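You operate a simulated robot arm through the tools that you are given. There is no shell and no other tool.

The job below is to be done with a simulated robot arm. You get a single attempt, and the scene is never put back.

TASK
Take the crate from the top deck of the trolley and put it on the top of the red cage. Then put one of the tags from the tag rack on the pick card. Then take the brass ring from the wooden table and put it in the blue tub. Keep to this order.

It is judged by the outcome, as a careful person would: the job done as asked, and still so three seconds after it is handed in. It fails if anything else is knocked over, pushed out of place, dropped, spilled or broken.

THE ROBOT
A 6-joint arm with a two-finger gripper on a trunk, on a base that moves. Base frame: it is fixed to the floor where the robot stands at the start and does not move with it; the origin is under the middle of the robot, x ahead of it, y to its left, z up. Lengths are in mm, angles in rad, forces in N, time in s.
It reaches about 1038 mm from its shoulder. Its first joint turns from -2.897 to 2.897 rad. Places, roughly: blue tub [1000, -2000, 750]; brass ring [500, -1750, 750]; pick card [500, -6500, 750]; tag [-1000, -5750, 750]; top of the red cage [900, -700, 1300]. Payload 1.71 kg.
The tool frame sits at the grasp point between the pads (the TCP): z along the fingers, y along the line on which they close. The tips reach 20 mm beyond it. The gripper opens to 96 mm; its body begins 113 mm behind the TCP.
Orientation is told as [roll, pitch, yaw] about the base's x, y, z axes, in that order, counted from this pose: with the fingers straight down and closing along the base's y, the tool's x points along the base's -x, its y along +y and its z along -z.

THE INTERFACE
- The arm moves only by the tool move_arm. Its argument "commands" is a list that holds one entry, the list of rows, each a list of 7 numbers: the finger opening in mm, from 0 to 96, then the shift along the tool's x, y, z in units of 250 mm (1.0 is 250 mm), then the turn, a rotation vector about the tool's x, y, z in units of 180 degrees (1.0 is 180 degrees). In form: [[[hand, dx, dy, dz, wx, wy, wz], ...]]. A call has 1 to 20 rows; each row is the pose to reach, as a shift and turn from the pose commanded when the call began, along the tool's axes at that moment. A call with a number of a shift or a turn outside -1 to 1 is refused whole. Rows are played at 5 a second. More than 50 mm and 0.15 rad between two rows, or a gripper value outside its range, and nothing of the call is played. A pose out of reach is approached as far as the arm can. The call stops where the force on the tool passes 40 N (or 10 N more than at its start, if that is more) or the arm is blocked; 0.2 s more then pass. Each finger travels about 45 mm/s and halts on what it meets, pressing with about 33 N; the grip force reading is that of the motor and also rises with nothing between the fingers. The clock runs only during rows and for 0.2 s after the last one: add rows that repeat a pose to give the fingers time. It gives the time, the measured TCP pose, the force on the tool (base axes), the opening and the grip force at its end, in the units of the frame above (readings bear some noise), with the torque about the TCP (base axes, N m) and any sound that the robot's microphone picked up.
- Cameras (640 x 400 px; columns grow to the right, rows downward): "scene" is now at [80, 176.8, 1616.7]; the picture's right is [-0.36, -0.93, 0.01], its down [-0.40, 0.15, -0.90] and it looks along [0.84, -0.32, -0.43] (base axes); focal length 214 px, centre (320, 200). "wrist" rides on the gripper at [66, 14, -145] in the tool frame; the picture's right is [-0.21, 0.98, 0.00], its down [-0.88, -0.18, -0.45] and it looks along [-0.44, -0.09, 0.90] (tool axes); focal length 275 px, centre (320, 200). There is no depth. A picture from a camera that has moved, and an enlarged one, comes with that camera's place and axes in the base frame and with its lens.
- get_image(camera): a new picture of that camera. No time passes.
- move_column(by): moves the trunk up (or, below 0, down) by that many mm; the arm and the scene camera ride with it, the base frame stays. It gives what a move gives, with no picture.
- drive_base(legs): drives the robot by 1 to 6 legs, each [ahead, turn to the left] in mm and rad, along the robot's own axes; the way and the turn of a leg run together, so that a leg with both is an arc; at most 1500 mm and 3.142 rad a leg. The arm and the cameras ride along, it lands a little off, and it stops where it bumps. It gives what a move gives.
- aim_head(pan, tilt): turns the head with the scene camera to pan (to the left, within 2.496 rad either way) and tilt (down, from -0.506 to 1.204), counted from straight ahead of the robot. It gives what a move gives.
- zoom(camera, box): a new picture of the part [left, top, right, bottom] of that camera's present view, enlarged. No time passes.
- close_job(): hands the job in; it is judged then, once.

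Nothing tells you exact positions but the pictures and the camera data. Unless the task says otherwise, let go and move clear before handing in.

The tools are called after "Call:" by a JSON object that holds its "api" and its "payload". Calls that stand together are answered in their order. move_arm: Moves the arm, as the interface text tells. Its arguments: {"type":"object","properties":{"commands":{"type":"array"}},"required":["commands"]} The other tools are called the same way: move_column (by) moves the trunk up or down; drive_base (legs) drives the base; aim_head (pan, tilt) turns the head that bears the scene camera; get_image (camera) takes a picture; zoom (camera, box) takes an enlarged picture of a part of a camera's view; close_job () hands the job in.

At the start:

```text
time: 0.0
tcp_pos: [556.5, -283.6, 1582.5]
orientation: [0.001, 0.001, 0.001]
contact_force: [0.3, -0.1, 0.8]
ft_torque: [0.0, 0.0, -0.02]
grip_width: 95.8
grip_force: 0.1
trunk travel left (down, up): [-190.0, 200.0]
robot x, y, heading: [-2.3, -0.0, -0.0]
head pan, tilt (commanded): [-0.363, 0.429]
```

scene: 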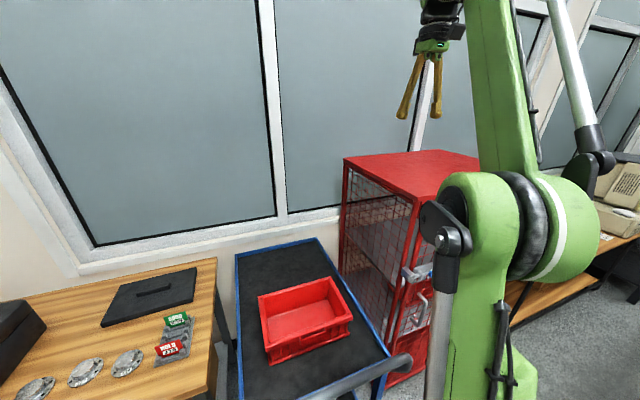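
wrist: 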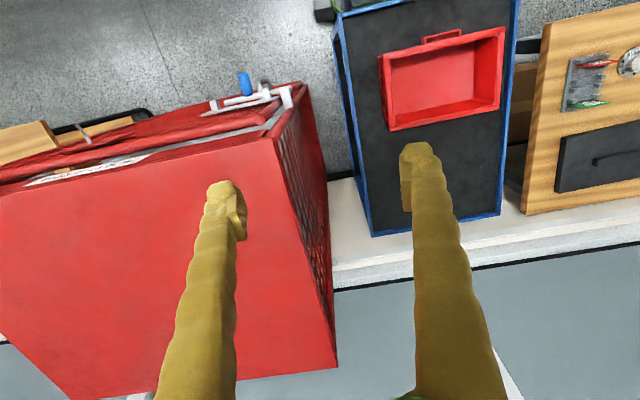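

I see a red crate on a black-decked blue trolley ahead of me, with the red cage to its right. I'll look closer before moving anything.

Call:
{"api": "get_image", "payload": {"camera": "scene"}}

Call:
{"api": "zoom", "payload": {"camera": "scene", "box": [220, 220, 460, 400]}}

Call:
{"api": "zoom", "payload": {"camera": "wrist", "box": [320, 0, 560, 150]}}

```text
taken
camera scene: at [80.0, 176.8, 1616.7], right [-0.36, -0.93, 0.01], down [-0.4, 0.15, -0.9], along [0.84, -0.32, -0.43], focal length 214 px, centre (320, 200)
```

scene: 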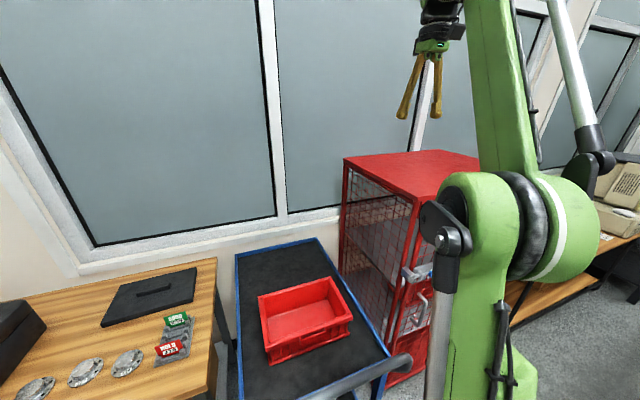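

```text
2.22 times, centred on (340, 310) of scene
camera zoom: at [80.0, 176.8, 1616.7], right [-0.36, -0.93, 0.01], down [-0.4, 0.15, -0.9], along [0.84, -0.32, -0.43], focal length 477 px, centre (276, -44)
```

zoom: 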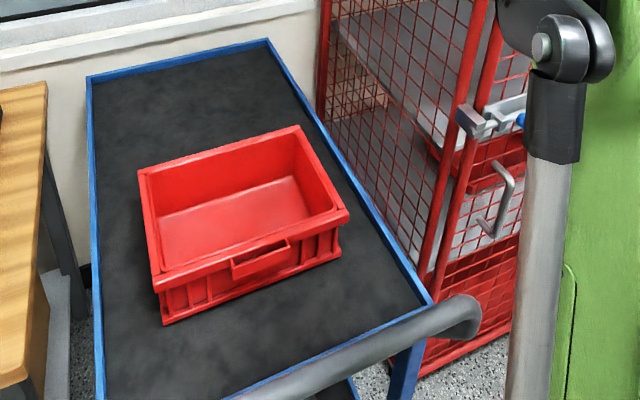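

```text
2.67 times, centred on (440, 75) of wrist
camera zoom: at [490.4, -270.2, 1727.9], right [0.21, 0.98, 0.0], down [0.88, -0.18, 0.44], along [0.43, -0.09, -0.9], focal length 734 px, centre (0, 533)
```

zoom: 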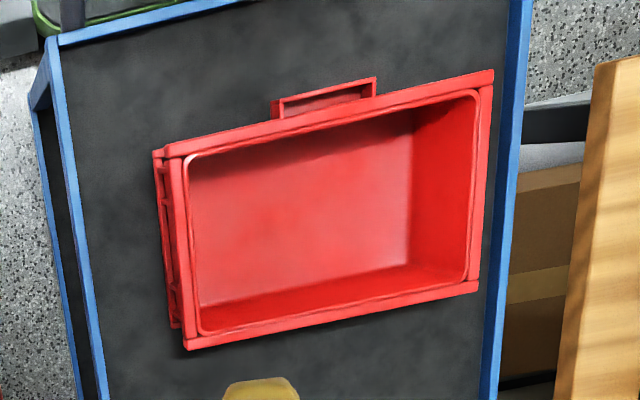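

The crate's rim is at about z 940, roughly x 500–700 and y -110–190, with a lip on the near side. I'll look around with the head before moving anything.

Call:
{"api": "aim_head", "payload": {"pan": -0.363, "tilt": 0.9}}

Call:
{"api": "get_image", "payload": {"camera": "scene"}}

Call:
{"api": "aim_head", "payload": {"pan": -1.2, "tilt": 0.6}}

Call:
{"api": "get_image", "payload": {"camera": "scene"}}

Call:
{"api": "aim_head", "payload": {"pan": -2.2, "tilt": 0.5}}

Call:
{"api": "get_image", "payload": {"camera": "scene"}}

Call:
{"api": "aim_head", "payload": {"pan": 0.8, "tilt": 0.6}}

Call:
{"api": "get_image", "payload": {"camera": "scene"}}

Call:
{"api": "aim_head", "payload": {"pan": 2.2, "tilt": 0.5}}

Call:
{"api": "get_image", "payload": {"camera": "scene"}}

```text
time: 0.9
tcp_pos: [523.2, -283.5, 1594.2]
orientation: [0.001, -0.018, -0.003]
contact_force: [-1.0, -0.8, 1.3]
ft_torque: [0.01, -0.08, -0.03]
grip_width: 96.2
grip_force: 0.0
trunk travel left (down, up): [-190.0, 200.0]
robot x, y, heading: [-0.1, -2.8, 0.001]
head pan, tilt (commanded): [-0.363, 0.901]
```

```text
taken
camera scene: at [47.5, 182.6, 1577.4], right [-0.36, -0.93, 0.0], down [-0.74, 0.28, -0.62], along [0.58, -0.22, -0.79], focal length 214 px, centre (320, 200)
```

scene: 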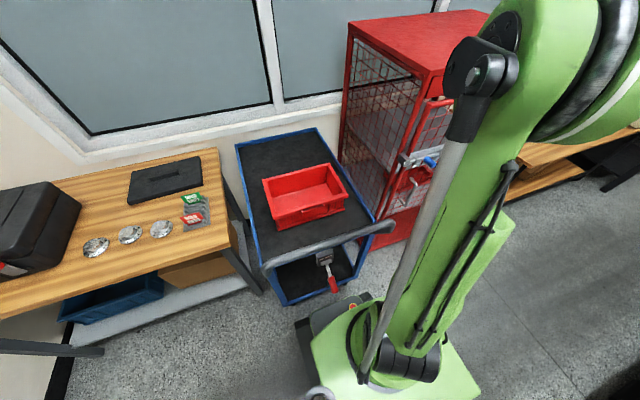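

```text
time: 2.1
tcp_pos: [534.0, -283.9, 1591.7]
orientation: [0.001, -0.014, 0.001]
contact_force: [-0.8, -0.4, -0.5]
ft_torque: [-0.01, -0.06, 0.02]
grip_width: 96.1
grip_force: 0.0
trunk travel left (down, up): [-190.0, 200.0]
robot x, y, heading: [0.2, 1.8, -0.002]
head pan, tilt (commanded): [-1.201, 0.6]
```

```text
taken
camera scene: at [25.3, 127.2, 1602.0], right [-0.93, -0.36, 0.01], down [-0.22, 0.53, -0.82], along [0.29, -0.77, -0.57], focal length 214 px, centre (320, 200)
```

scene: 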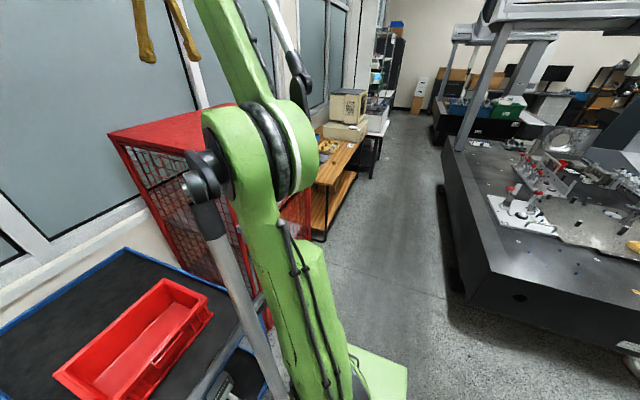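

```text
time: 3.3
tcp_pos: [532.3, -283.6, 1591.2]
orientation: [0.0, -0.015, 0.0]
contact_force: [-0.2, -0.8, -0.8]
ft_torque: [0.0, 0.01, 0.0]
grip_width: 96.1
grip_force: 0.0
trunk travel left (down, up): [-190.0, 200.0]
robot x, y, heading: [2.1, -4.6, 0.002]
head pan, tilt (commanded): [-2.201, 0.499]
```

```text
taken
camera scene: at [-59.9, 136.1, 1612.4], right [-0.81, 0.59, 0.01], down [0.27, 0.39, -0.88], along [-0.52, -0.71, -0.47], focal length 214 px, centre (320, 200)
```

scene: 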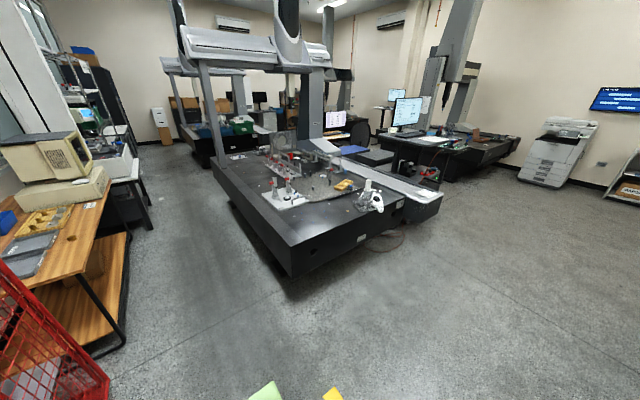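

```text
time: 5.9
tcp_pos: [533.4, -283.2, 1591.5]
orientation: [0.001, -0.014, -0.002]
contact_force: [0.7, 0.2, 0.9]
ft_torque: [0.01, 0.01, 0.01]
grip_width: 96.1
grip_force: 0.1
trunk travel left (down, up): [-190.0, 200.0]
robot x, y, heading: [-2.5, 0.2, -0.001]
head pan, tilt (commanded): [0.799, 0.6]
```

```text
taken
camera scene: at [55.2, 273.0, 1601.6], right [0.72, -0.7, -0.01], down [-0.41, -0.4, -0.82], along [0.57, 0.59, -0.57], focal length 214 px, centre (320, 200)
```

scene: 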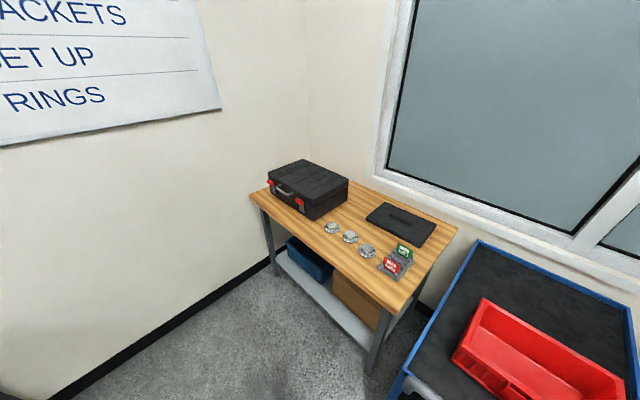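

```text
time: 7.5
tcp_pos: [532.4, -283.8, 1591.5]
orientation: [-0.001, -0.013, 0.001]
contact_force: [-0.2, 0.0, 0.4]
ft_torque: [0.01, 0.01, -0.02]
grip_width: 95.9
grip_force: 0.0
trunk travel left (down, up): [-190.0, 200.0]
robot x, y, heading: [0.9, 3.1, -0.003]
head pan, tilt (commanded): [2.201, 0.499]
```

```text
taken
camera scene: at [-59.9, 283.2, 1612.5], right [0.81, 0.59, -0.01], down [0.27, -0.39, -0.88], along [-0.52, 0.71, -0.47], focal length 214 px, centre (320, 200)
```

scene: 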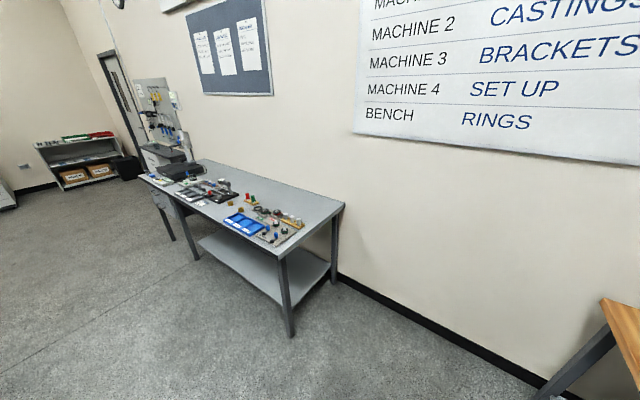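

The room is clear: the trolley and cage are ahead, the wooden table is off to the right, and the inspection machines stand across a corridor. I'll look closely at the crate and the cage top before planning the grip.

Call:
{"api": "aim_head", "payload": {"pan": -0.25, "tilt": 0.6}}

Call:
{"api": "get_image", "payload": {"camera": "scene"}}

Call:
{"api": "zoom", "payload": {"camera": "scene", "box": [220, 150, 400, 270]}}

Call:
{"api": "zoom", "payload": {"camera": "wrist", "box": [370, 10, 520, 140]}}

Call:
{"api": "get_image", "payload": {"camera": "wrist"}}

```text
time: 9.7
tcp_pos: [533.6, -283.1, 1591.4]
orientation: [0.001, -0.014, 0.0]
contact_force: [0.1, 0.1, -0.7]
ft_torque: [0.0, 0.0, -0.04]
grip_width: 95.8
grip_force: 0.0
trunk travel left (down, up): [-190.0, 200.0]
robot x, y, heading: [-0.6, 1.1, 0.001]
head pan, tilt (commanded): [-0.25, 0.6]
```

```text
taken
camera scene: at [79.2, 187.8, 1601.2], right [-0.25, -0.97, 0.0], down [-0.56, 0.14, -0.82], along [0.79, -0.2, -0.58], focal length 214 px, centre (320, 200)
```

scene: 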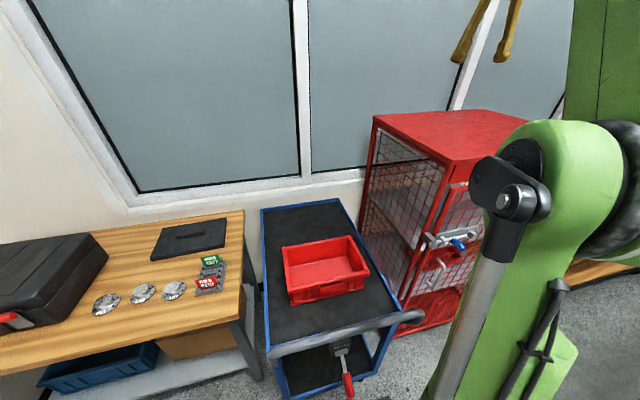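

```text
3.33 times, centred on (310, 210) of scene
camera zoom: at [79.2, 187.8, 1601.2], right [-0.25, -0.97, 0.0], down [-0.56, 0.14, -0.82], along [0.79, -0.2, -0.58], focal length 715 px, centre (353, 167)
```

zoom: 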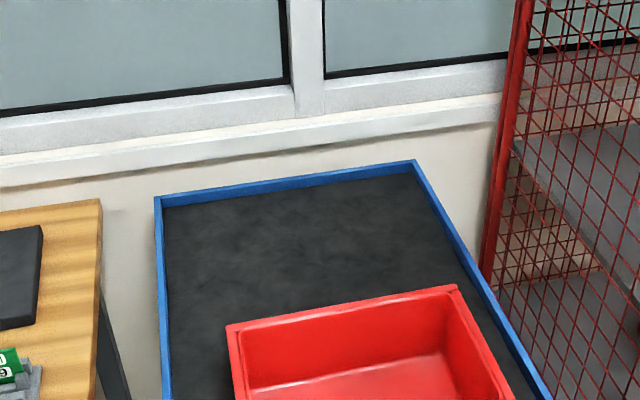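

```text
3.08 times, centred on (445, 75) of wrist
camera zoom: at [465.5, -269.7, 1735.0], right [0.21, 0.98, 0.0], down [0.87, -0.18, 0.46], along [0.45, -0.09, -0.89], focal length 847 px, centre (-65, 585)
```

zoom: 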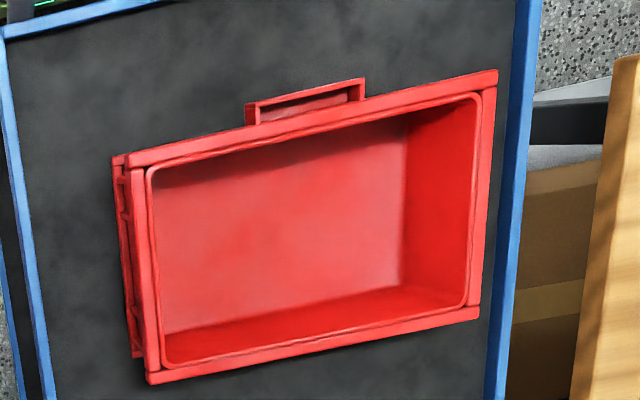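

```text
taken
camera wrist: at [465.5, -269.7, 1735.0], right [0.21, 0.98, 0.0], down [0.87, -0.18, 0.46], along [0.45, -0.09, -0.89], focal length 275 px, centre (320, 200)
```

wrist: 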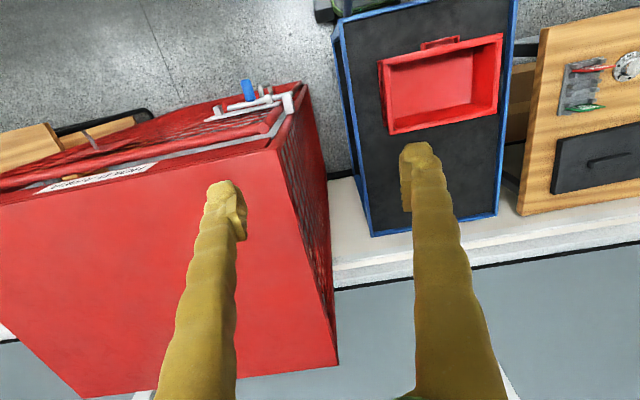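

The crate has a protruding handle lip on its near long side; the far long wall looks plain from here. I'll test a small move first, then bring the gripper over the crate.

Call:
{"api": "move_arm", "payload": {"commands": [[[96, 0, 0.1, 0, 0, 0, 0.03], [96, 0, 0.2, 0, 0, 0, 0.06], [96, 0, 0.2, 0, 0, 0, 0.06]]]}}

```text
time: 10.5
tcp_pos: [532.7, -232.1, 1590.1]
orientation: [0.001, -0.015, -0.187]
contact_force: [-0.2, 0.5, 0.4]
ft_torque: [-0.09, -0.01, -0.02]
grip_width: 96.1
grip_force: 0.0
trunk travel left (down, up): [-190.0, 200.0]
robot x, y, heading: [3.9, -1.1, 0.002]
head pan, tilt (commanded): [-0.25, 0.6]
```

The arm follows commands as expected. I'll now swing it over the crate's near wall and turn it so the fingers close along base x.

Call:
{"api": "move_arm", "payload": {"commands": [[[96, 0.0288, 0.0922, 0.092, 0, 0, 0.04405], [96, 0.0576, 0.1844, 0.184, 0, 0, 0.0881], [96, 0.0864, 0.2766, 0.276, 0, 0, 0.13215], [96, 0.1152, 0.3688, 0.368, 0, 0, 0.1762], [96, 0.144, 0.461, 0.46, 0, 0, 0.22025], [96, 0.1728, 0.5532, 0.552, 0, 0, 0.2643], [96, 0.2016, 0.6454, 0.644, 0, 0, 0.30835], [96, 0.2304, 0.7376, 0.736, 0, 0, 0.3524], [96, 0.2592, 0.8298, 0.828, 0, 0, 0.39645], [96, 0.288, 0.922, 0.92, 0, 0, 0.4405], [96, 0.288, 0.922, 0.92, 0, 0, 0.4405]]]}}

Call:
{"api": "get_image", "payload": {"camera": "wrist"}}

Call:
{"api": "get_image", "payload": {"camera": "scene"}}

```text
time: 12.9
tcp_pos: [509.1, 6.6, 1358.8]
orientation: [0.015, -0.001, -1.575]
contact_force: [0.2, -1.2, 0.4]
ft_torque: [-0.03, 0.0, 0.03]
grip_width: 96.2
grip_force: 0.0
trunk travel left (down, up): [-190.0, 200.0]
robot x, y, heading: [2.0, 0.8, -0.002]
head pan, tilt (commanded): [-0.25, 0.6]
```

```text
taken
camera wrist: at [520.1, 72.3, 1504.5], right [0.98, -0.21, 0.01], down [-0.19, -0.88, 0.44], along [-0.08, -0.44, -0.9], focal length 275 px, centre (320, 200)
```

wrist: 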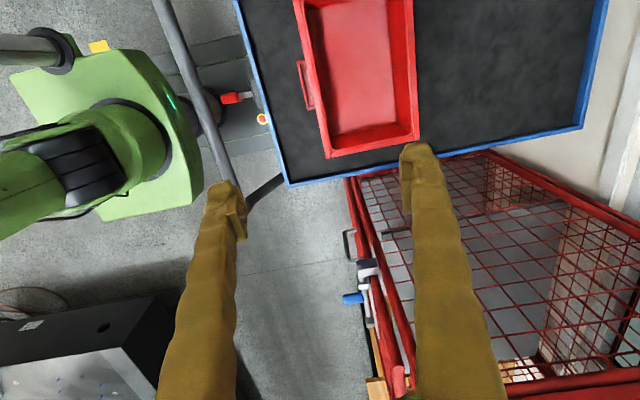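

```text
taken
camera scene: at [78.9, 188.2, 1601.2], right [-0.25, -0.97, 0.0], down [-0.56, 0.14, -0.82], along [0.79, -0.2, -0.58], focal length 214 px, centre (320, 200)
```

scene: 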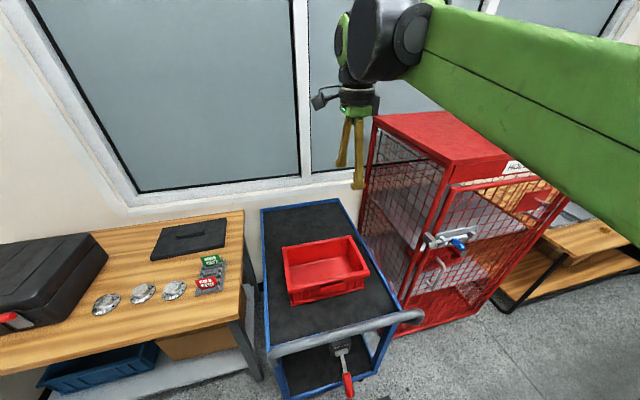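

The crate now sits at the top of the wrist view, with its handle on the near side and a plain far wall. I'll zoom in to see the wall details.

Call:
{"api": "zoom", "payload": {"camera": "wrist", "box": [270, 0, 450, 170]}}

Call:
{"api": "zoom", "payload": {"camera": "scene", "box": [270, 220, 380, 310]}}

```text
2.35 times, centred on (360, 85) of wrist
camera zoom: at [520.1, 72.3, 1504.5], right [0.98, -0.21, 0.01], down [-0.19, -0.88, 0.44], along [-0.08, -0.44, -0.9], focal length 648 px, centre (226, 471)
```

zoom: 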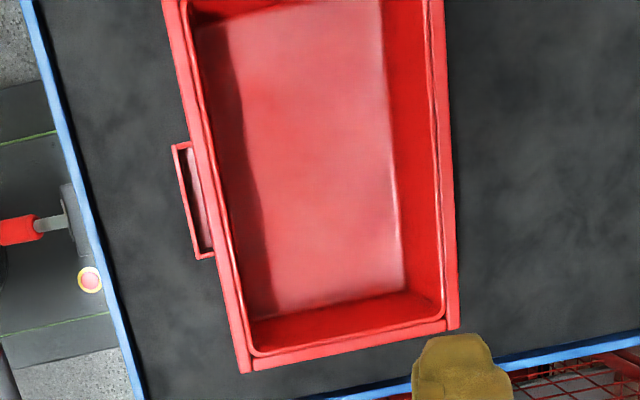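

```text
4.44 times, centred on (325, 265) of scene
camera zoom: at [78.9, 188.2, 1601.2], right [-0.25, -0.97, 0.0], down [-0.56, 0.14, -0.82], along [0.79, -0.2, -0.58], focal length 953 px, centre (298, -89)
```

zoom: 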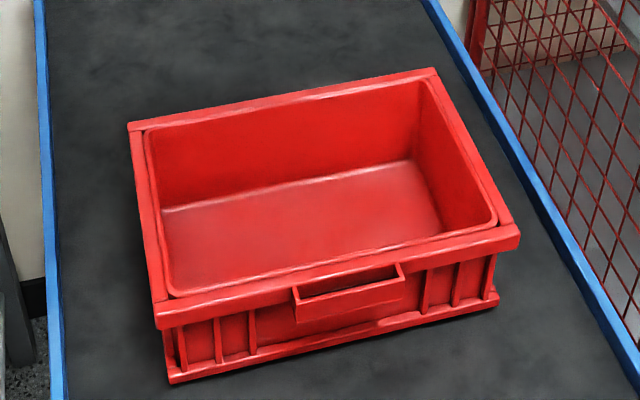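

I'll grip the plain far wall at its middle, near x 690, y 40. I'm moving to a point above it.

Call:
{"api": "move_arm", "payload": {"commands": [[[96, 0.0165, 0.0905, 0.12, 0, -0.0005, 0], [96, 0.033, 0.181, 0.24, 0, -0.001, 0], [96, 0.0495, 0.2715, 0.36, 0, -0.0015, 0], [96, 0.066, 0.362, 0.48, 0, -0.002, 0], [96, 0.0825, 0.4525, 0.6, 0, -0.0025, 0], [96, 0.099, 0.543, 0.72, 0, -0.003, 0], [96, 0.1155, 0.6335, 0.84, 0, -0.004, 0], [96, 0.132, 0.724, 0.96, 0, -0.0048, 0], [96, 0.132, 0.724, 0.96, 0, -0.0048, 0]]]}}

Call:
{"api": "get_image", "payload": {"camera": "wrist"}}

Call:
{"api": "get_image", "payload": {"camera": "scene"}}

```text
time: 14.9
tcp_pos: [693.2, 37.9, 1120.2]
orientation: [0.012, -0.015, -1.573]
contact_force: [-0.3, 0.4, -0.2]
ft_torque: [-0.03, 0.09, -0.01]
grip_width: 96.0
grip_force: 0.0
trunk travel left (down, up): [-190.0, 200.0]
robot x, y, heading: [0.9, -0.3, -0.003]
head pan, tilt (commanded): [-0.25, 0.6]
```

```text
taken
camera wrist: at [705.3, 106.0, 1265.2], right [0.98, -0.21, 0.02], down [-0.19, -0.87, 0.46], along [-0.08, -0.45, -0.89], focal length 275 px, centre (320, 200)
```

wrist: 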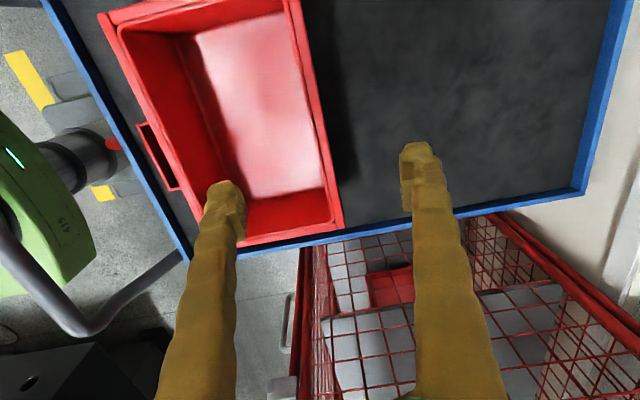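

```text
taken
camera scene: at [80.0, 188.0, 1601.1], right [-0.25, -0.97, 0.0], down [-0.56, 0.14, -0.82], along [0.79, -0.2, -0.58], focal length 214 px, centre (320, 200)
```

scene: 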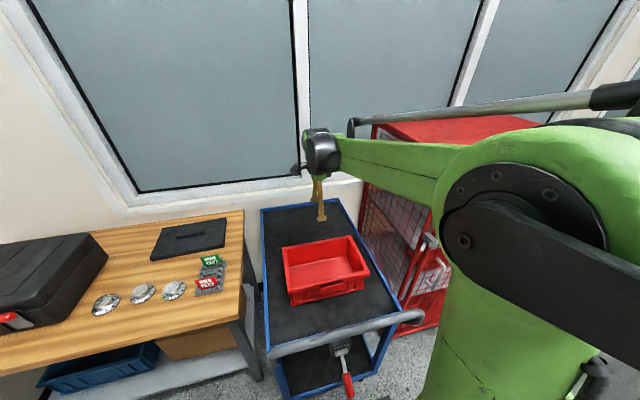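

The far rim's outer edge is at about x 698, with the rim centre near 690. I'm lowering the fingers over the wall, open.

Call:
{"api": "move_arm", "payload": {"commands": [[[96, 0.002, -0.003, 0.16, 0.001, -0.001, 0], [96, 0.004, -0.006, 0.32, 0.002, -0.002, 0], [96, 0.006, -0.009, 0.48, 0.003, -0.003, 0], [96, 0.008, -0.012, 0.6, 0.004, -0.0035, 0], [96, 0.008, -0.012, 0.6, 0.0048, -0.0038, 0]]]}}

Call:
{"api": "get_image", "payload": {"camera": "wrist"}}

Call:
{"api": "zoom", "payload": {"camera": "scene", "box": [250, 150, 400, 320]}}

```text
time: 16.1
tcp_pos: [692.4, 38.1, 972.1]
orientation: [0.0, -0.028, -1.572]
contact_force: [-0.6, 0.0, 0.5]
ft_torque: [0.03, 0.01, -0.02]
grip_width: 95.8
grip_force: 0.1
trunk travel left (down, up): [-190.0, 200.0]
robot x, y, heading: [2.7, -1.2, -0.002]
head pan, tilt (commanded): [-0.25, 0.6]
```

```text
taken
camera wrist: at [705.8, 107.6, 1115.0], right [0.98, -0.21, 0.0], down [-0.19, -0.86, 0.47], along [-0.09, -0.46, -0.88], focal length 275 px, centre (320, 200)
```

wrist: 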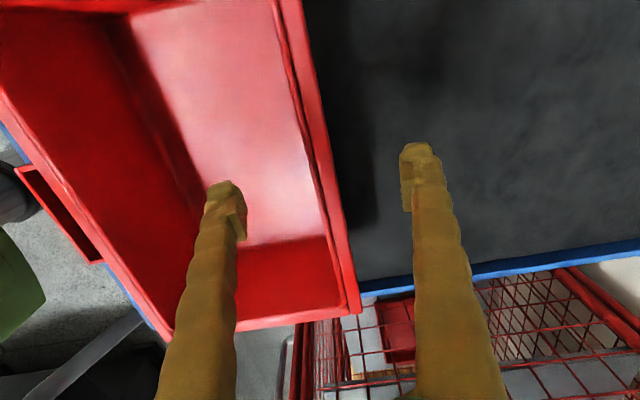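

```text
2.35 times, centred on (325, 235) of scene
camera zoom: at [79.6, 187.9, 1601.2], right [-0.25, -0.97, 0.0], down [-0.56, 0.14, -0.82], along [0.79, -0.2, -0.58], focal length 505 px, centre (308, 118)
```

zoom: 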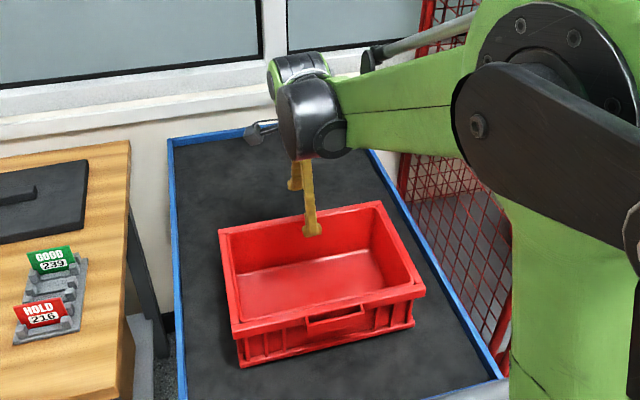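

The wall is centred between the fingers. I'm lowering the last 50 mm and levelling a small tilt.

Call:
{"api": "move_arm", "payload": {"commands": [[[96, 0.004, -0.004, 0.08, 0, 0.003, 0], [96, 0.008, -0.008, 0.16, 0, 0.006, 0], [96, 0.008, -0.008, 0.2, 0, 0.0089, 0], [96, 0.008, -0.008, 0.2, 0, 0.0089, 0]]]}}

Call:
{"api": "get_image", "payload": {"camera": "wrist"}}

Call:
{"api": "zoom", "payload": {"camera": "scene", "box": [250, 150, 400, 320]}}

```text
time: 17.1
tcp_pos: [689.1, 38.9, 921.6]
orientation: [-0.002, 0.0, -1.573]
contact_force: [0.5, 0.8, 0.1]
ft_torque: [0.0, 0.02, -0.02]
grip_width: 96.2
grip_force: 0.1
trunk travel left (down, up): [-190.0, 200.0]
robot x, y, heading: [3.9, -1.3, 0.002]
head pan, tilt (commanded): [-0.25, 0.6]
```

```text
taken
camera wrist: at [703.6, 104.0, 1067.1], right [0.98, -0.21, 0.0], down [-0.19, -0.88, 0.44], along [-0.09, -0.43, -0.9], focal length 275 px, centre (320, 200)
```

wrist: 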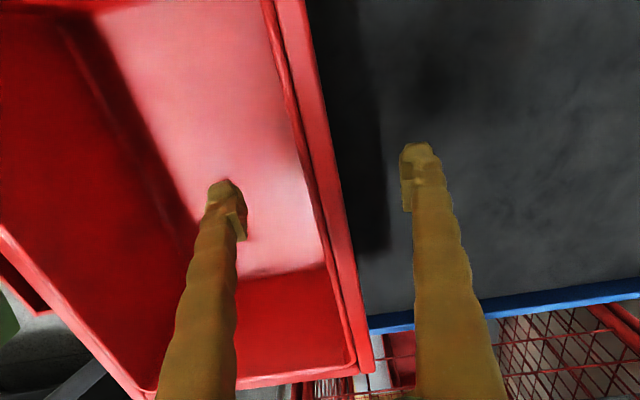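

```text
2.35 times, centred on (325, 235) of scene
camera zoom: at [79.3, 187.9, 1601.2], right [-0.25, -0.97, 0.0], down [-0.56, 0.14, -0.82], along [0.79, -0.2, -0.58], focal length 505 px, centre (308, 118)
```

zoom: 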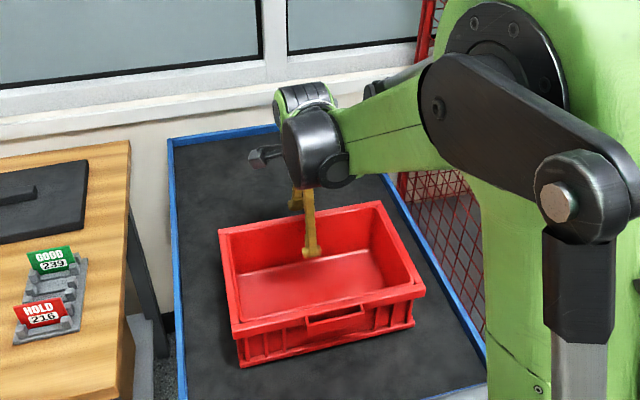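

The fingers straddle the wall with the rim about 18 mm above the TCP. Closing the gripper now.

Call:
{"api": "move_arm", "payload": {"commands": [[[70, 0, 0, 0, 0, 0, 0], [50, 0, 0, 0, 0, 0, 0], [30, 0, 0, 0, 0, 0, 0], [10, 0, 0, 0, 0, 0, 0], [0, 0, 0, 0, 0, 0, 0], [0, 0, 0, 0, 0, 0, 0], [0, 0, 0, 0, 0, 0, 0], [0, 0, 0, 0, 0, 0, 0]]]}}

Call:
{"api": "get_image", "payload": {"camera": "wrist"}}

```text
time: 18.9
tcp_pos: [690.0, 38.9, 921.5]
orientation: [-0.002, -0.002, -1.571]
contact_force: [3.1, 0.4, 1.0]
ft_torque: [-0.01, 0.27, -0.02]
grip_width: 14.2
grip_force: 33.2
trunk travel left (down, up): [-190.0, 200.0]
robot x, y, heading: [-1.6, 1.7, 0.002]
head pan, tilt (commanded): [-0.25, 0.6]
```

```text
taken
camera wrist: at [703.8, 104.1, 1067.2], right [0.98, -0.21, 0.0], down [-0.19, -0.88, 0.44], along [-0.09, -0.43, -0.9], focal length 275 px, centre (320, 200)
```

wrist: 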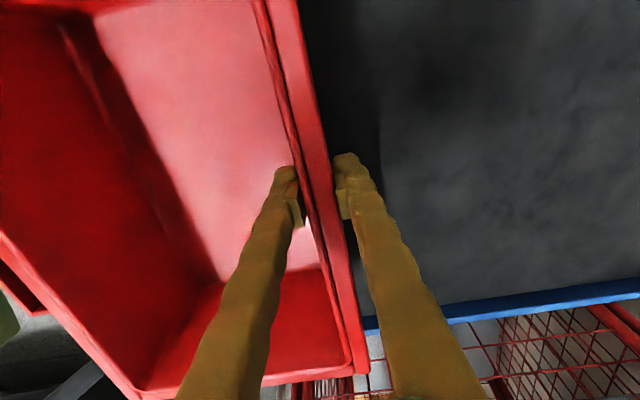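

The wall is gripped at 14 mm with 33 N. I'll lift slightly to check the weight and the tilt.

Call:
{"api": "move_arm", "payload": {"commands": [[[0, 0, 0, -0.04, 0, 0, 0], [0, 0, 0, -0.08, 0, 0, 0], [0, 0, 0, -0.12, 0, 0, 0], [0, 0, 0, -0.12, 0, 0, 0], [0, 0, 0, -0.12, 0, 0, 0]]]}}

Call:
{"api": "get_image", "payload": {"camera": "wrist"}}

Call:
{"api": "zoom", "payload": {"camera": "scene", "box": [250, 150, 400, 320]}}

```text
time: 20.1
tcp_pos: [690.7, 38.7, 952.4]
orientation: [-0.003, -0.001, -1.573]
contact_force: [-0.4, -0.3, -5.5]
ft_torque: [-0.06, -0.54, 0.13]
grip_width: 13.7
grip_force: 33.1
trunk travel left (down, up): [-190.0, 200.0]
robot x, y, heading: [-1.3, -0.0, -0.0]
head pan, tilt (commanded): [-0.25, 0.6]
```

```text
taken
camera wrist: at [703.8, 103.7, 1097.6], right [0.98, -0.21, 0.0], down [-0.19, -0.88, 0.44], along [-0.09, -0.43, -0.9], focal length 275 px, centre (320, 200)
```

wrist: 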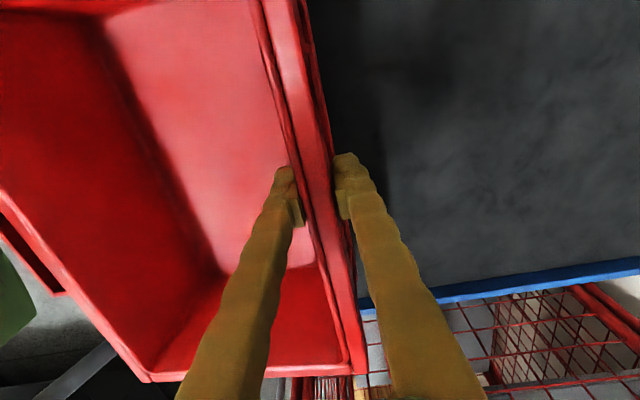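

```text
2.35 times, centred on (325, 235) of scene
camera zoom: at [79.6, 187.9, 1601.1], right [-0.25, -0.97, 0.0], down [-0.56, 0.14, -0.82], along [0.79, -0.2, -0.58], focal length 505 px, centre (308, 118)
```

zoom: 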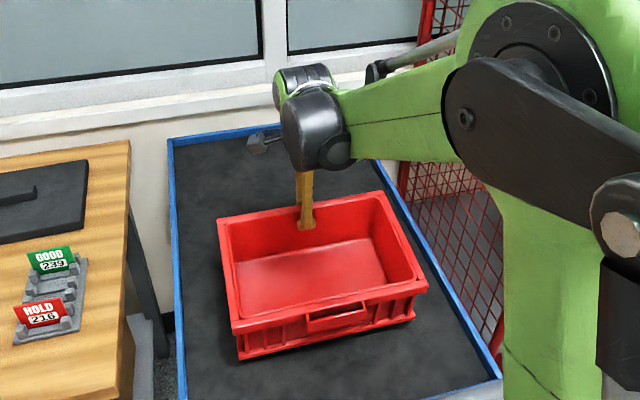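

The crate weighs about 5.5 N, holds well and tilts only slightly with its near side down. I'll keep lifting.

Call:
{"api": "move_arm", "payload": {"commands": [[[0, 0, 0, -0.1, 0, 0, 0], [0, 0, 0, -0.2, 0, 0, 0], [0, 0, 0, -0.3, 0, 0, 0], [0, 0, 0, -0.4, 0, 0, 0], [0, 0, 0, -0.5, 0, 0, 0], [0, 0, 0, -0.6, 0, 0, 0], [0, 0, 0, -0.7, 0, 0, 0], [0, 0, 0, -0.8, 0, 0, 0], [0, 0, 0, -0.8, 0, 0, 0]]]}}

Call:
{"api": "get_image", "payload": {"camera": "wrist"}}

Call:
{"api": "get_image", "payload": {"camera": "scene"}}

```text
time: 22.1
tcp_pos: [690.2, 38.7, 1152.5]
orientation: [-0.002, -0.001, -1.572]
contact_force: [-1.1, 0.5, -5.3]
ft_torque: [0.02, -0.58, -0.09]
grip_width: 13.4
grip_force: 33.1
trunk travel left (down, up): [-190.0, 200.0]
robot x, y, heading: [2.2, -2.0, 0.001]
head pan, tilt (commanded): [-0.25, 0.6]
```

```text
taken
camera wrist: at [704.2, 104.8, 1297.9], right [0.98, -0.21, 0.0], down [-0.19, -0.88, 0.44], along [-0.09, -0.43, -0.9], focal length 275 px, centre (320, 200)
```

wrist: 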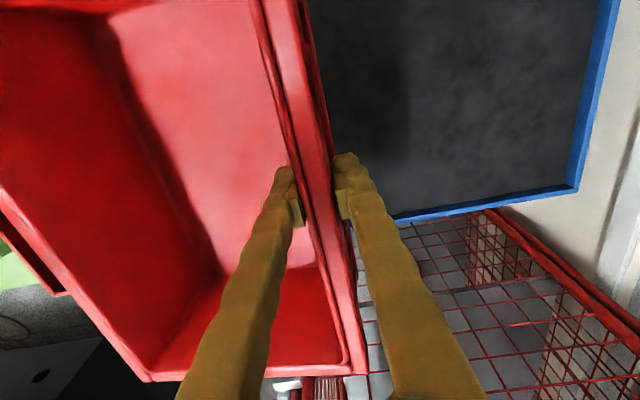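

```text
taken
camera scene: at [79.3, 187.9, 1601.1], right [-0.25, -0.97, 0.0], down [-0.56, 0.14, -0.82], along [0.79, -0.2, -0.58], focal length 214 px, centre (320, 200)
```

scene: 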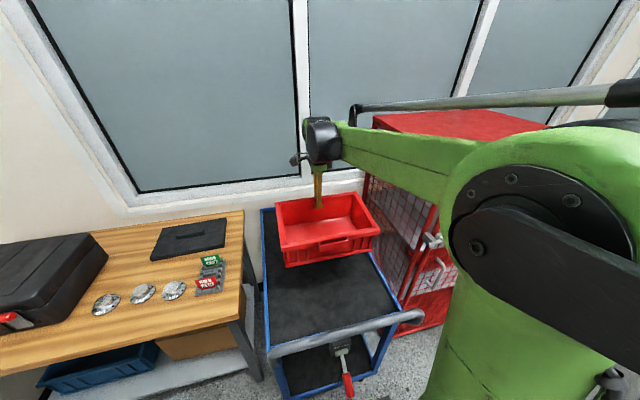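

The grip is steady. I'll raise the trunk so the crate clears the cage top.

Call:
{"api": "move_column", "payload": {"by": 195}}

Call:
{"api": "move_arm", "payload": {"commands": [[[0, 0, -0.04, -0.08, 0, 0, 0], [0, 0, -0.08, -0.16, 0, 0, 0], [0, 0, -0.12, -0.24, 0, 0, 0], [0, 0, -0.16, -0.32, 0, 0, 0], [0, 0, -0.2, -0.4, 0, 0, 0], [0, 0, -0.24, -0.48, 0, 0, 0], [0, 0, -0.28, -0.56, 0, 0, 0], [0, 0, -0.32, -0.64, 0, 0, 0], [0, 0, -0.32, -0.64, 0, 0, 0]]]}}

Call:
{"api": "get_image", "payload": {"camera": "wrist"}}

Call:
{"api": "get_image", "payload": {"camera": "scene"}}

```text
time: 24.2
tcp_pos: [690.6, 40.1, 1347.3]
orientation: [-0.002, -0.001, -1.573]
contact_force: [0.8, -0.1, -5.7]
ft_torque: [0.04, -0.53, -0.12]
grip_width: 13.4
grip_force: 32.7
trunk travel left (down, up): [-385.0, 5.0]
robot x, y, heading: [1.0, -2.2, -0.001]
head pan, tilt (commanded): [-0.25, 0.6]
```

```text
time: 26.2
tcp_pos: [612.2, 39.1, 1506.7]
orientation: [-0.001, -0.001, -1.571]
contact_force: [-0.1, 0.6, -6.4]
ft_torque: [-0.02, -0.51, -0.01]
grip_width: 13.6
grip_force: 33.3
trunk travel left (down, up): [-385.0, 5.0]
robot x, y, heading: [1.5, -0.7, 0.002]
head pan, tilt (commanded): [-0.25, 0.6]
```

```text
taken
camera wrist: at [625.0, 105.0, 1652.2], right [0.98, -0.21, 0.0], down [-0.19, -0.88, 0.44], along [-0.09, -0.43, -0.9], focal length 275 px, centre (320, 200)
```

wrist: 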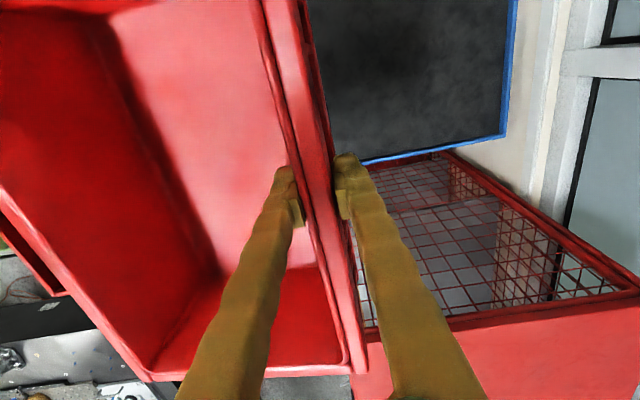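

```text
taken
camera scene: at [82.6, 187.9, 1796.1], right [-0.25, -0.97, 0.0], down [-0.56, 0.14, -0.82], along [0.79, -0.2, -0.58], focal length 214 px, centre (320, 200)
```

scene: 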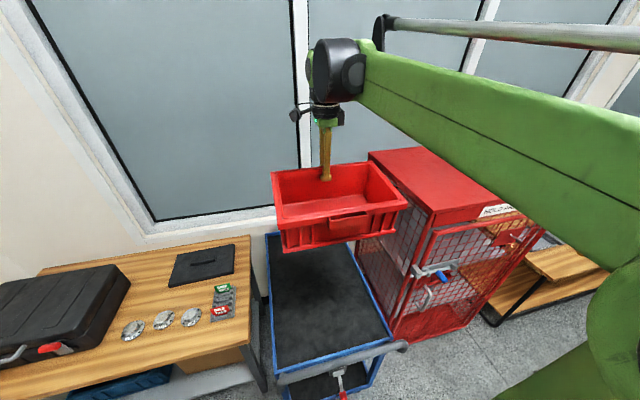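

The crate is up at TCP z 1507. I'll measure the cage top from this view.

Call:
{"api": "zoom", "payload": {"camera": "scene", "box": [340, 120, 560, 260]}}

Call:
{"api": "zoom", "payload": {"camera": "wrist", "box": [330, 130, 640, 400]}}

```text
2.86 times, centred on (450, 190) of scene
camera zoom: at [82.6, 187.9, 1796.1], right [-0.25, -0.97, 0.0], down [-0.56, 0.14, -0.82], along [0.79, -0.2, -0.58], focal length 613 px, centre (-51, 229)
```

zoom: 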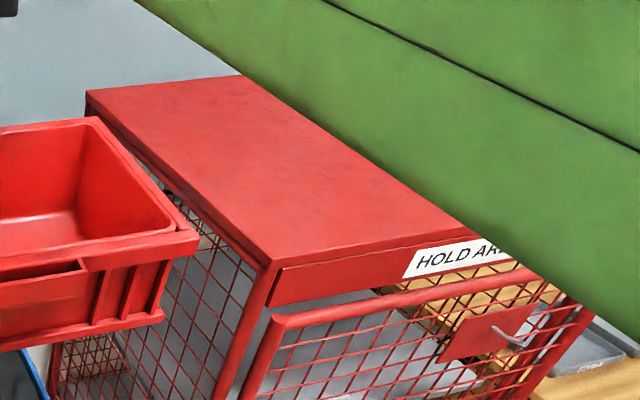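

```text
1.48 times, centred on (485, 265) of wrist
camera zoom: at [625.0, 105.0, 1652.2], right [0.98, -0.21, 0.0], down [-0.19, -0.88, 0.44], along [-0.09, -0.43, -0.9], focal length 408 px, centre (76, 104)
```

zoom: 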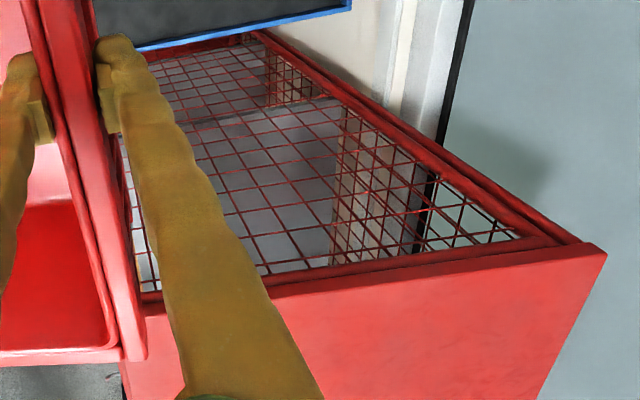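

The cage top is at z about 1300–1318, covering roughly x 565–1125 and y from -360 to -1040. Before driving I'll look down at my own base to judge clearances.

Call:
{"api": "aim_head", "payload": {"pan": 0.0, "tilt": 1.2}}

Call:
{"api": "get_image", "payload": {"camera": "scene"}}

Call:
{"api": "aim_head", "payload": {"pan": -1.3, "tilt": 1.0}}

Call:
{"api": "get_image", "payload": {"camera": "scene"}}

Call:
{"api": "aim_head", "payload": {"pan": 1.5, "tilt": 1.2}}

Call:
{"api": "get_image", "payload": {"camera": "scene"}}

Call:
{"api": "aim_head", "payload": {"pan": -2.3, "tilt": 1.0}}

Call:
{"api": "get_image", "payload": {"camera": "scene"}}

```text
time: 27.2
tcp_pos: [610.4, 39.2, 1505.7]
orientation: [-0.002, -0.001, -1.572]
contact_force: [0.6, -0.4, -5.6]
ft_torque: [-0.09, -0.47, 0.16]
grip_width: 13.6
grip_force: 32.7
trunk travel left (down, up): [-385.0, 5.0]
robot x, y, heading: [1.9, -1.0, 0.0]
head pan, tilt (commanded): [0.0, 1.201]
```

```text
taken
camera scene: at [52.2, 209.7, 1752.0], right [0.0, -1.0, 0.0], down [-0.94, 0.0, -0.35], along [0.35, 0.0, -0.94], focal length 214 px, centre (320, 200)
```

scene: 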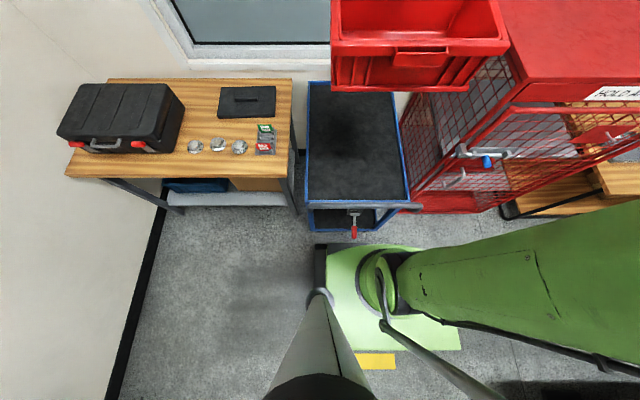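

```text
time: 28.7
tcp_pos: [610.4, 39.3, 1507.0]
orientation: [-0.002, 0.0, -1.573]
contact_force: [0.4, 0.2, -5.8]
ft_torque: [0.01, -0.53, -0.08]
grip_width: 13.5
grip_force: 32.9
trunk travel left (down, up): [-385.0, 5.0]
robot x, y, heading: [0.8, 0.4, 0.003]
head pan, tilt (commanded): [-1.3, 1.0]
```

```text
taken
camera scene: at [15.0, 142.6, 1765.2], right [-0.96, -0.27, 0.02], down [-0.23, 0.81, -0.54], along [0.13, -0.52, -0.84], focal length 214 px, centre (320, 200)
```

scene: 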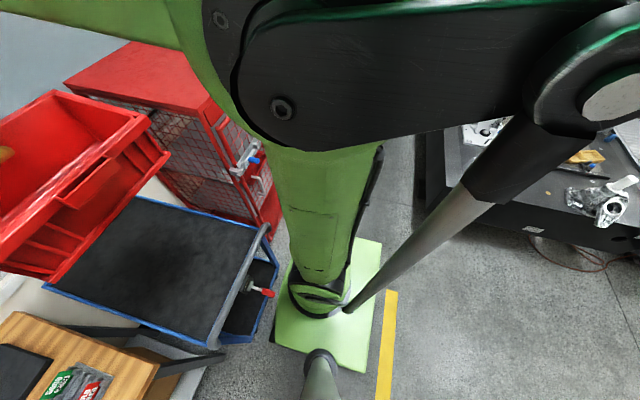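

```text
time: 31.2
tcp_pos: [610.9, 38.8, 1507.4]
orientation: [-0.002, -0.001, -1.573]
contact_force: [-0.1, 0.0, -6.4]
ft_torque: [-0.02, -0.5, -0.01]
grip_width: 13.6
grip_force: 32.5
trunk travel left (down, up): [-385.0, 5.0]
robot x, y, heading: [0.5, 1.0, -0.003]
head pan, tilt (commanded): [1.499, 1.201]
```

```text
taken
camera scene: at [0.2, 265.5, 1752.8], right [1.0, -0.07, -0.02], down [-0.07, -0.93, -0.36], along [0.01, 0.36, -0.93], focal length 214 px, centre (320, 200)
```

scene: 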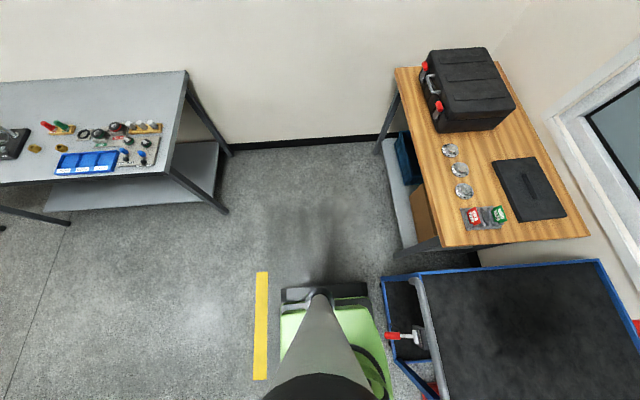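

```text
time: 34.3
tcp_pos: [609.5, 39.7, 1508.1]
orientation: [-0.003, 0.0, -1.573]
contact_force: [0.0, 0.6, -5.1]
ft_torque: [0.01, -0.54, -0.11]
grip_width: 13.9
grip_force: 32.5
trunk travel left (down, up): [-385.0, 5.0]
robot x, y, heading: [-0.6, 5.5, -0.002]
head pan, tilt (commanded): [-2.3, 1.0]
```

```text
taken
camera scene: at [-50.1, 157.8, 1766.2], right [-0.75, 0.67, 0.01], down [0.55, 0.63, -0.55], along [-0.37, -0.4, -0.84], focal length 214 px, centre (320, 200)
```

scene: 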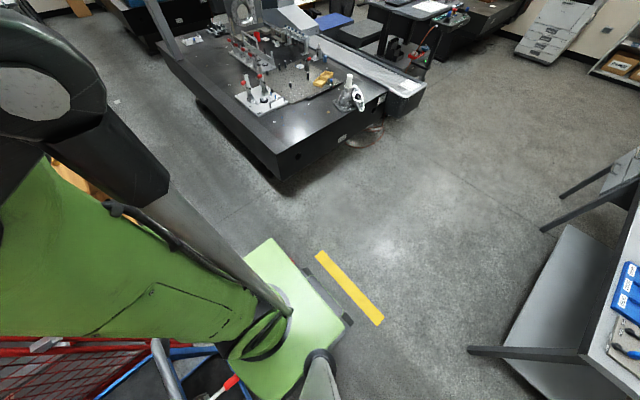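

My base is roughly 560 x 460 mm. I'll back up a little, turn right, drive past the cage front and turn back to face it, with the crate carried above the cage top.

Call:
{"api": "drive_base", "payload": {"legs": [[-60, 0], [0, -1.5708]]}}

Call:
{"api": "aim_head", "payload": {"pan": 0.0, "tilt": 0.6}}

Call:
{"api": "get_image", "payload": {"camera": "scene"}}

Call:
{"api": "get_image", "payload": {"camera": "wrist"}}

```text
time: 41.3
tcp_pos: [-30.8, -610.4, 1506.4]
orientation: [-0.003, 0.001, 3.121]
contact_force: [0.0, -0.4, -6.5]
ft_torque: [-0.5, 0.05, 0.11]
grip_width: 13.6
grip_force: 33.1
trunk travel left (down, up): [-385.0, 5.0]
robot x, y, heading: [-56.5, 2.5, -1.59]
head pan, tilt (commanded): [-2.3, 1.0]
```

```text
time: 43.4
tcp_pos: [-29.4, -588.9, 1516.5]
orientation: [0.012, -0.002, 3.122]
contact_force: [0.0, 1.4, -5.2]
ft_torque: [-0.56, -0.02, -0.11]
grip_width: 13.4
grip_force: 33.3
trunk travel left (down, up): [-385.0, 5.0]
robot x, y, heading: [-56.9, 0.5, -1.585]
head pan, tilt (commanded): [0.0, 0.6]
```

```text
taken
camera scene: at [151.1, -88.4, 1796.2], right [-1.0, 0.02, 0.0], down [0.01, 0.58, -0.82], along [-0.01, -0.82, -0.58], focal length 214 px, centre (320, 200)
```

scene: 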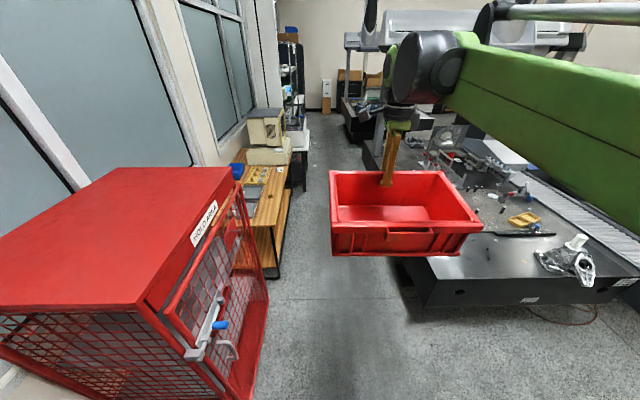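

```text
taken
camera wrist: at [35.1, -602.1, 1660.7], right [-0.22, -0.97, 0.01], down [-0.87, 0.21, 0.44], along [-0.43, 0.09, -0.9], focal length 275 px, centre (320, 200)
```

wrist: 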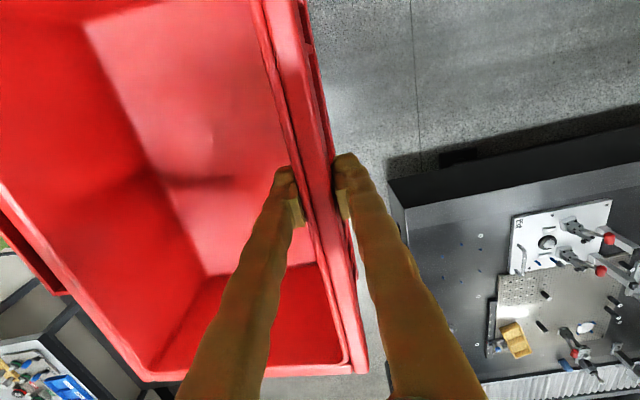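

The crate rides steadily and the lane past the cage is clear. Driving ahead 700 mm and turning back to face the cage.

Call:
{"api": "drive_base", "payload": {"legs": [[700, 0], [0, 1.585]]}}

Call:
{"api": "get_image", "payload": {"camera": "scene"}}

Call:
{"api": "get_image", "payload": {"camera": "wrist"}}

```text
time: 54.4
tcp_pos: [520.2, -675.3, 1514.5]
orientation: [0.011, 0.001, -1.596]
contact_force: [-0.7, 0.3, -5.9]
ft_torque: [-0.06, -0.54, 0.12]
grip_width: 13.7
grip_force: 33.3
trunk travel left (down, up): [-385.0, 5.0]
robot x, y, heading: [-66.4, -700.7, -0.021]
head pan, tilt (commanded): [0.0, 0.6]
```

```text
taken
camera scene: at [20.7, -493.9, 1796.1], right [-0.02, -1.0, 0.0], down [-0.58, 0.01, -0.82], along [0.82, -0.02, -0.58], focal length 214 px, centre (320, 200)
```

scene: 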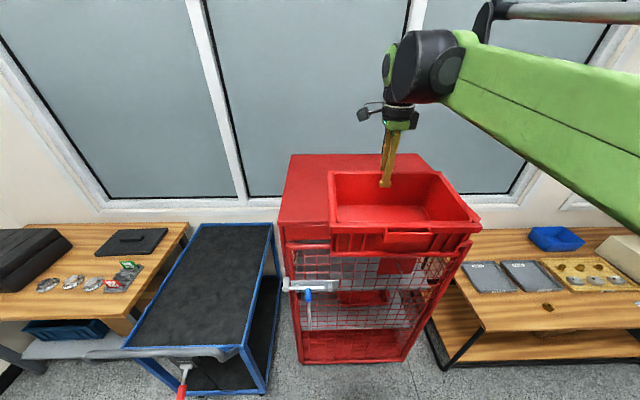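

```text
taken
camera wrist: at [533.9, -611.0, 1660.5], right [0.97, -0.23, 0.01], down [-0.21, -0.87, 0.44], along [-0.09, -0.43, -0.9], focal length 275 px, centre (320, 200)
```

wrist: 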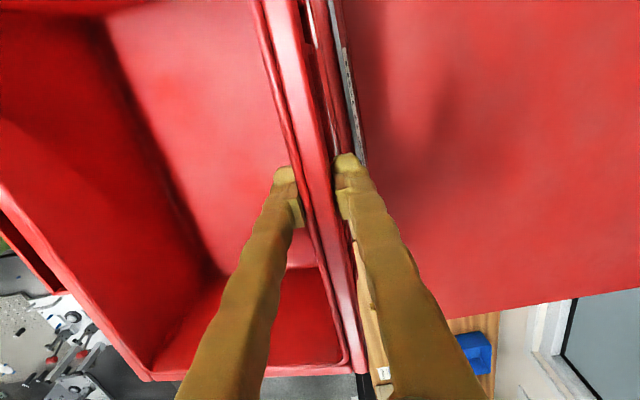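

I'm facing the cage with the crate short of its front edge and well above it. Driving ahead 200 mm so the crate comes over the top.

Call:
{"api": "drive_base", "payload": {"legs": [[200, 0]]}}

Call:
{"api": "get_image", "payload": {"camera": "scene"}}

Call:
{"api": "get_image", "payload": {"camera": "wrist"}}

```text
time: 56.4
tcp_pos: [663.0, -680.5, 1535.6]
orientation: [0.049, 0.001, -1.598]
contact_force: [-3.8, 0.4, -4.2]
ft_torque: [-0.03, -0.72, -0.06]
grip_width: 13.7
grip_force: 33.3
trunk travel left (down, up): [-385.0, 5.0]
robot x, y, heading: [125.3, -707.6, -0.02]
head pan, tilt (commanded): [0.0, 0.6]
```

```text
taken
camera scene: at [153.3, -496.9, 1798.2], right [-0.02, -1.0, 0.0], down [-0.55, 0.01, -0.84], along [0.84, -0.02, -0.55], focal length 214 px, centre (320, 200)
```

scene: 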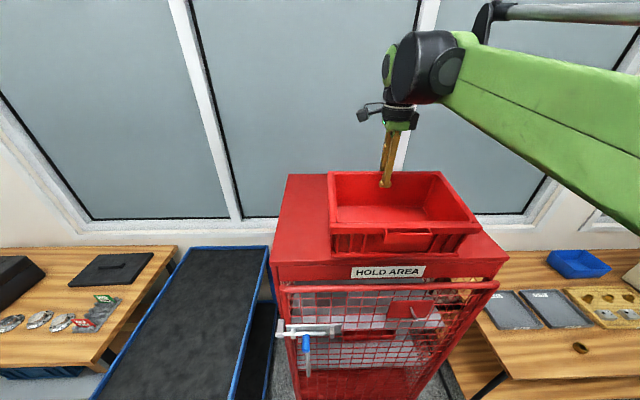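

```text
taken
camera wrist: at [671.3, -614.6, 1681.5], right [0.97, -0.23, 0.05], down [-0.23, -0.87, 0.43], along [-0.06, -0.43, -0.9], focal length 275 px, centre (320, 200)
```

wrist: 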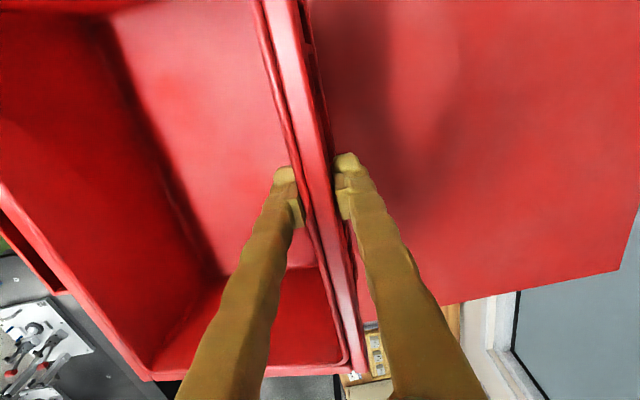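

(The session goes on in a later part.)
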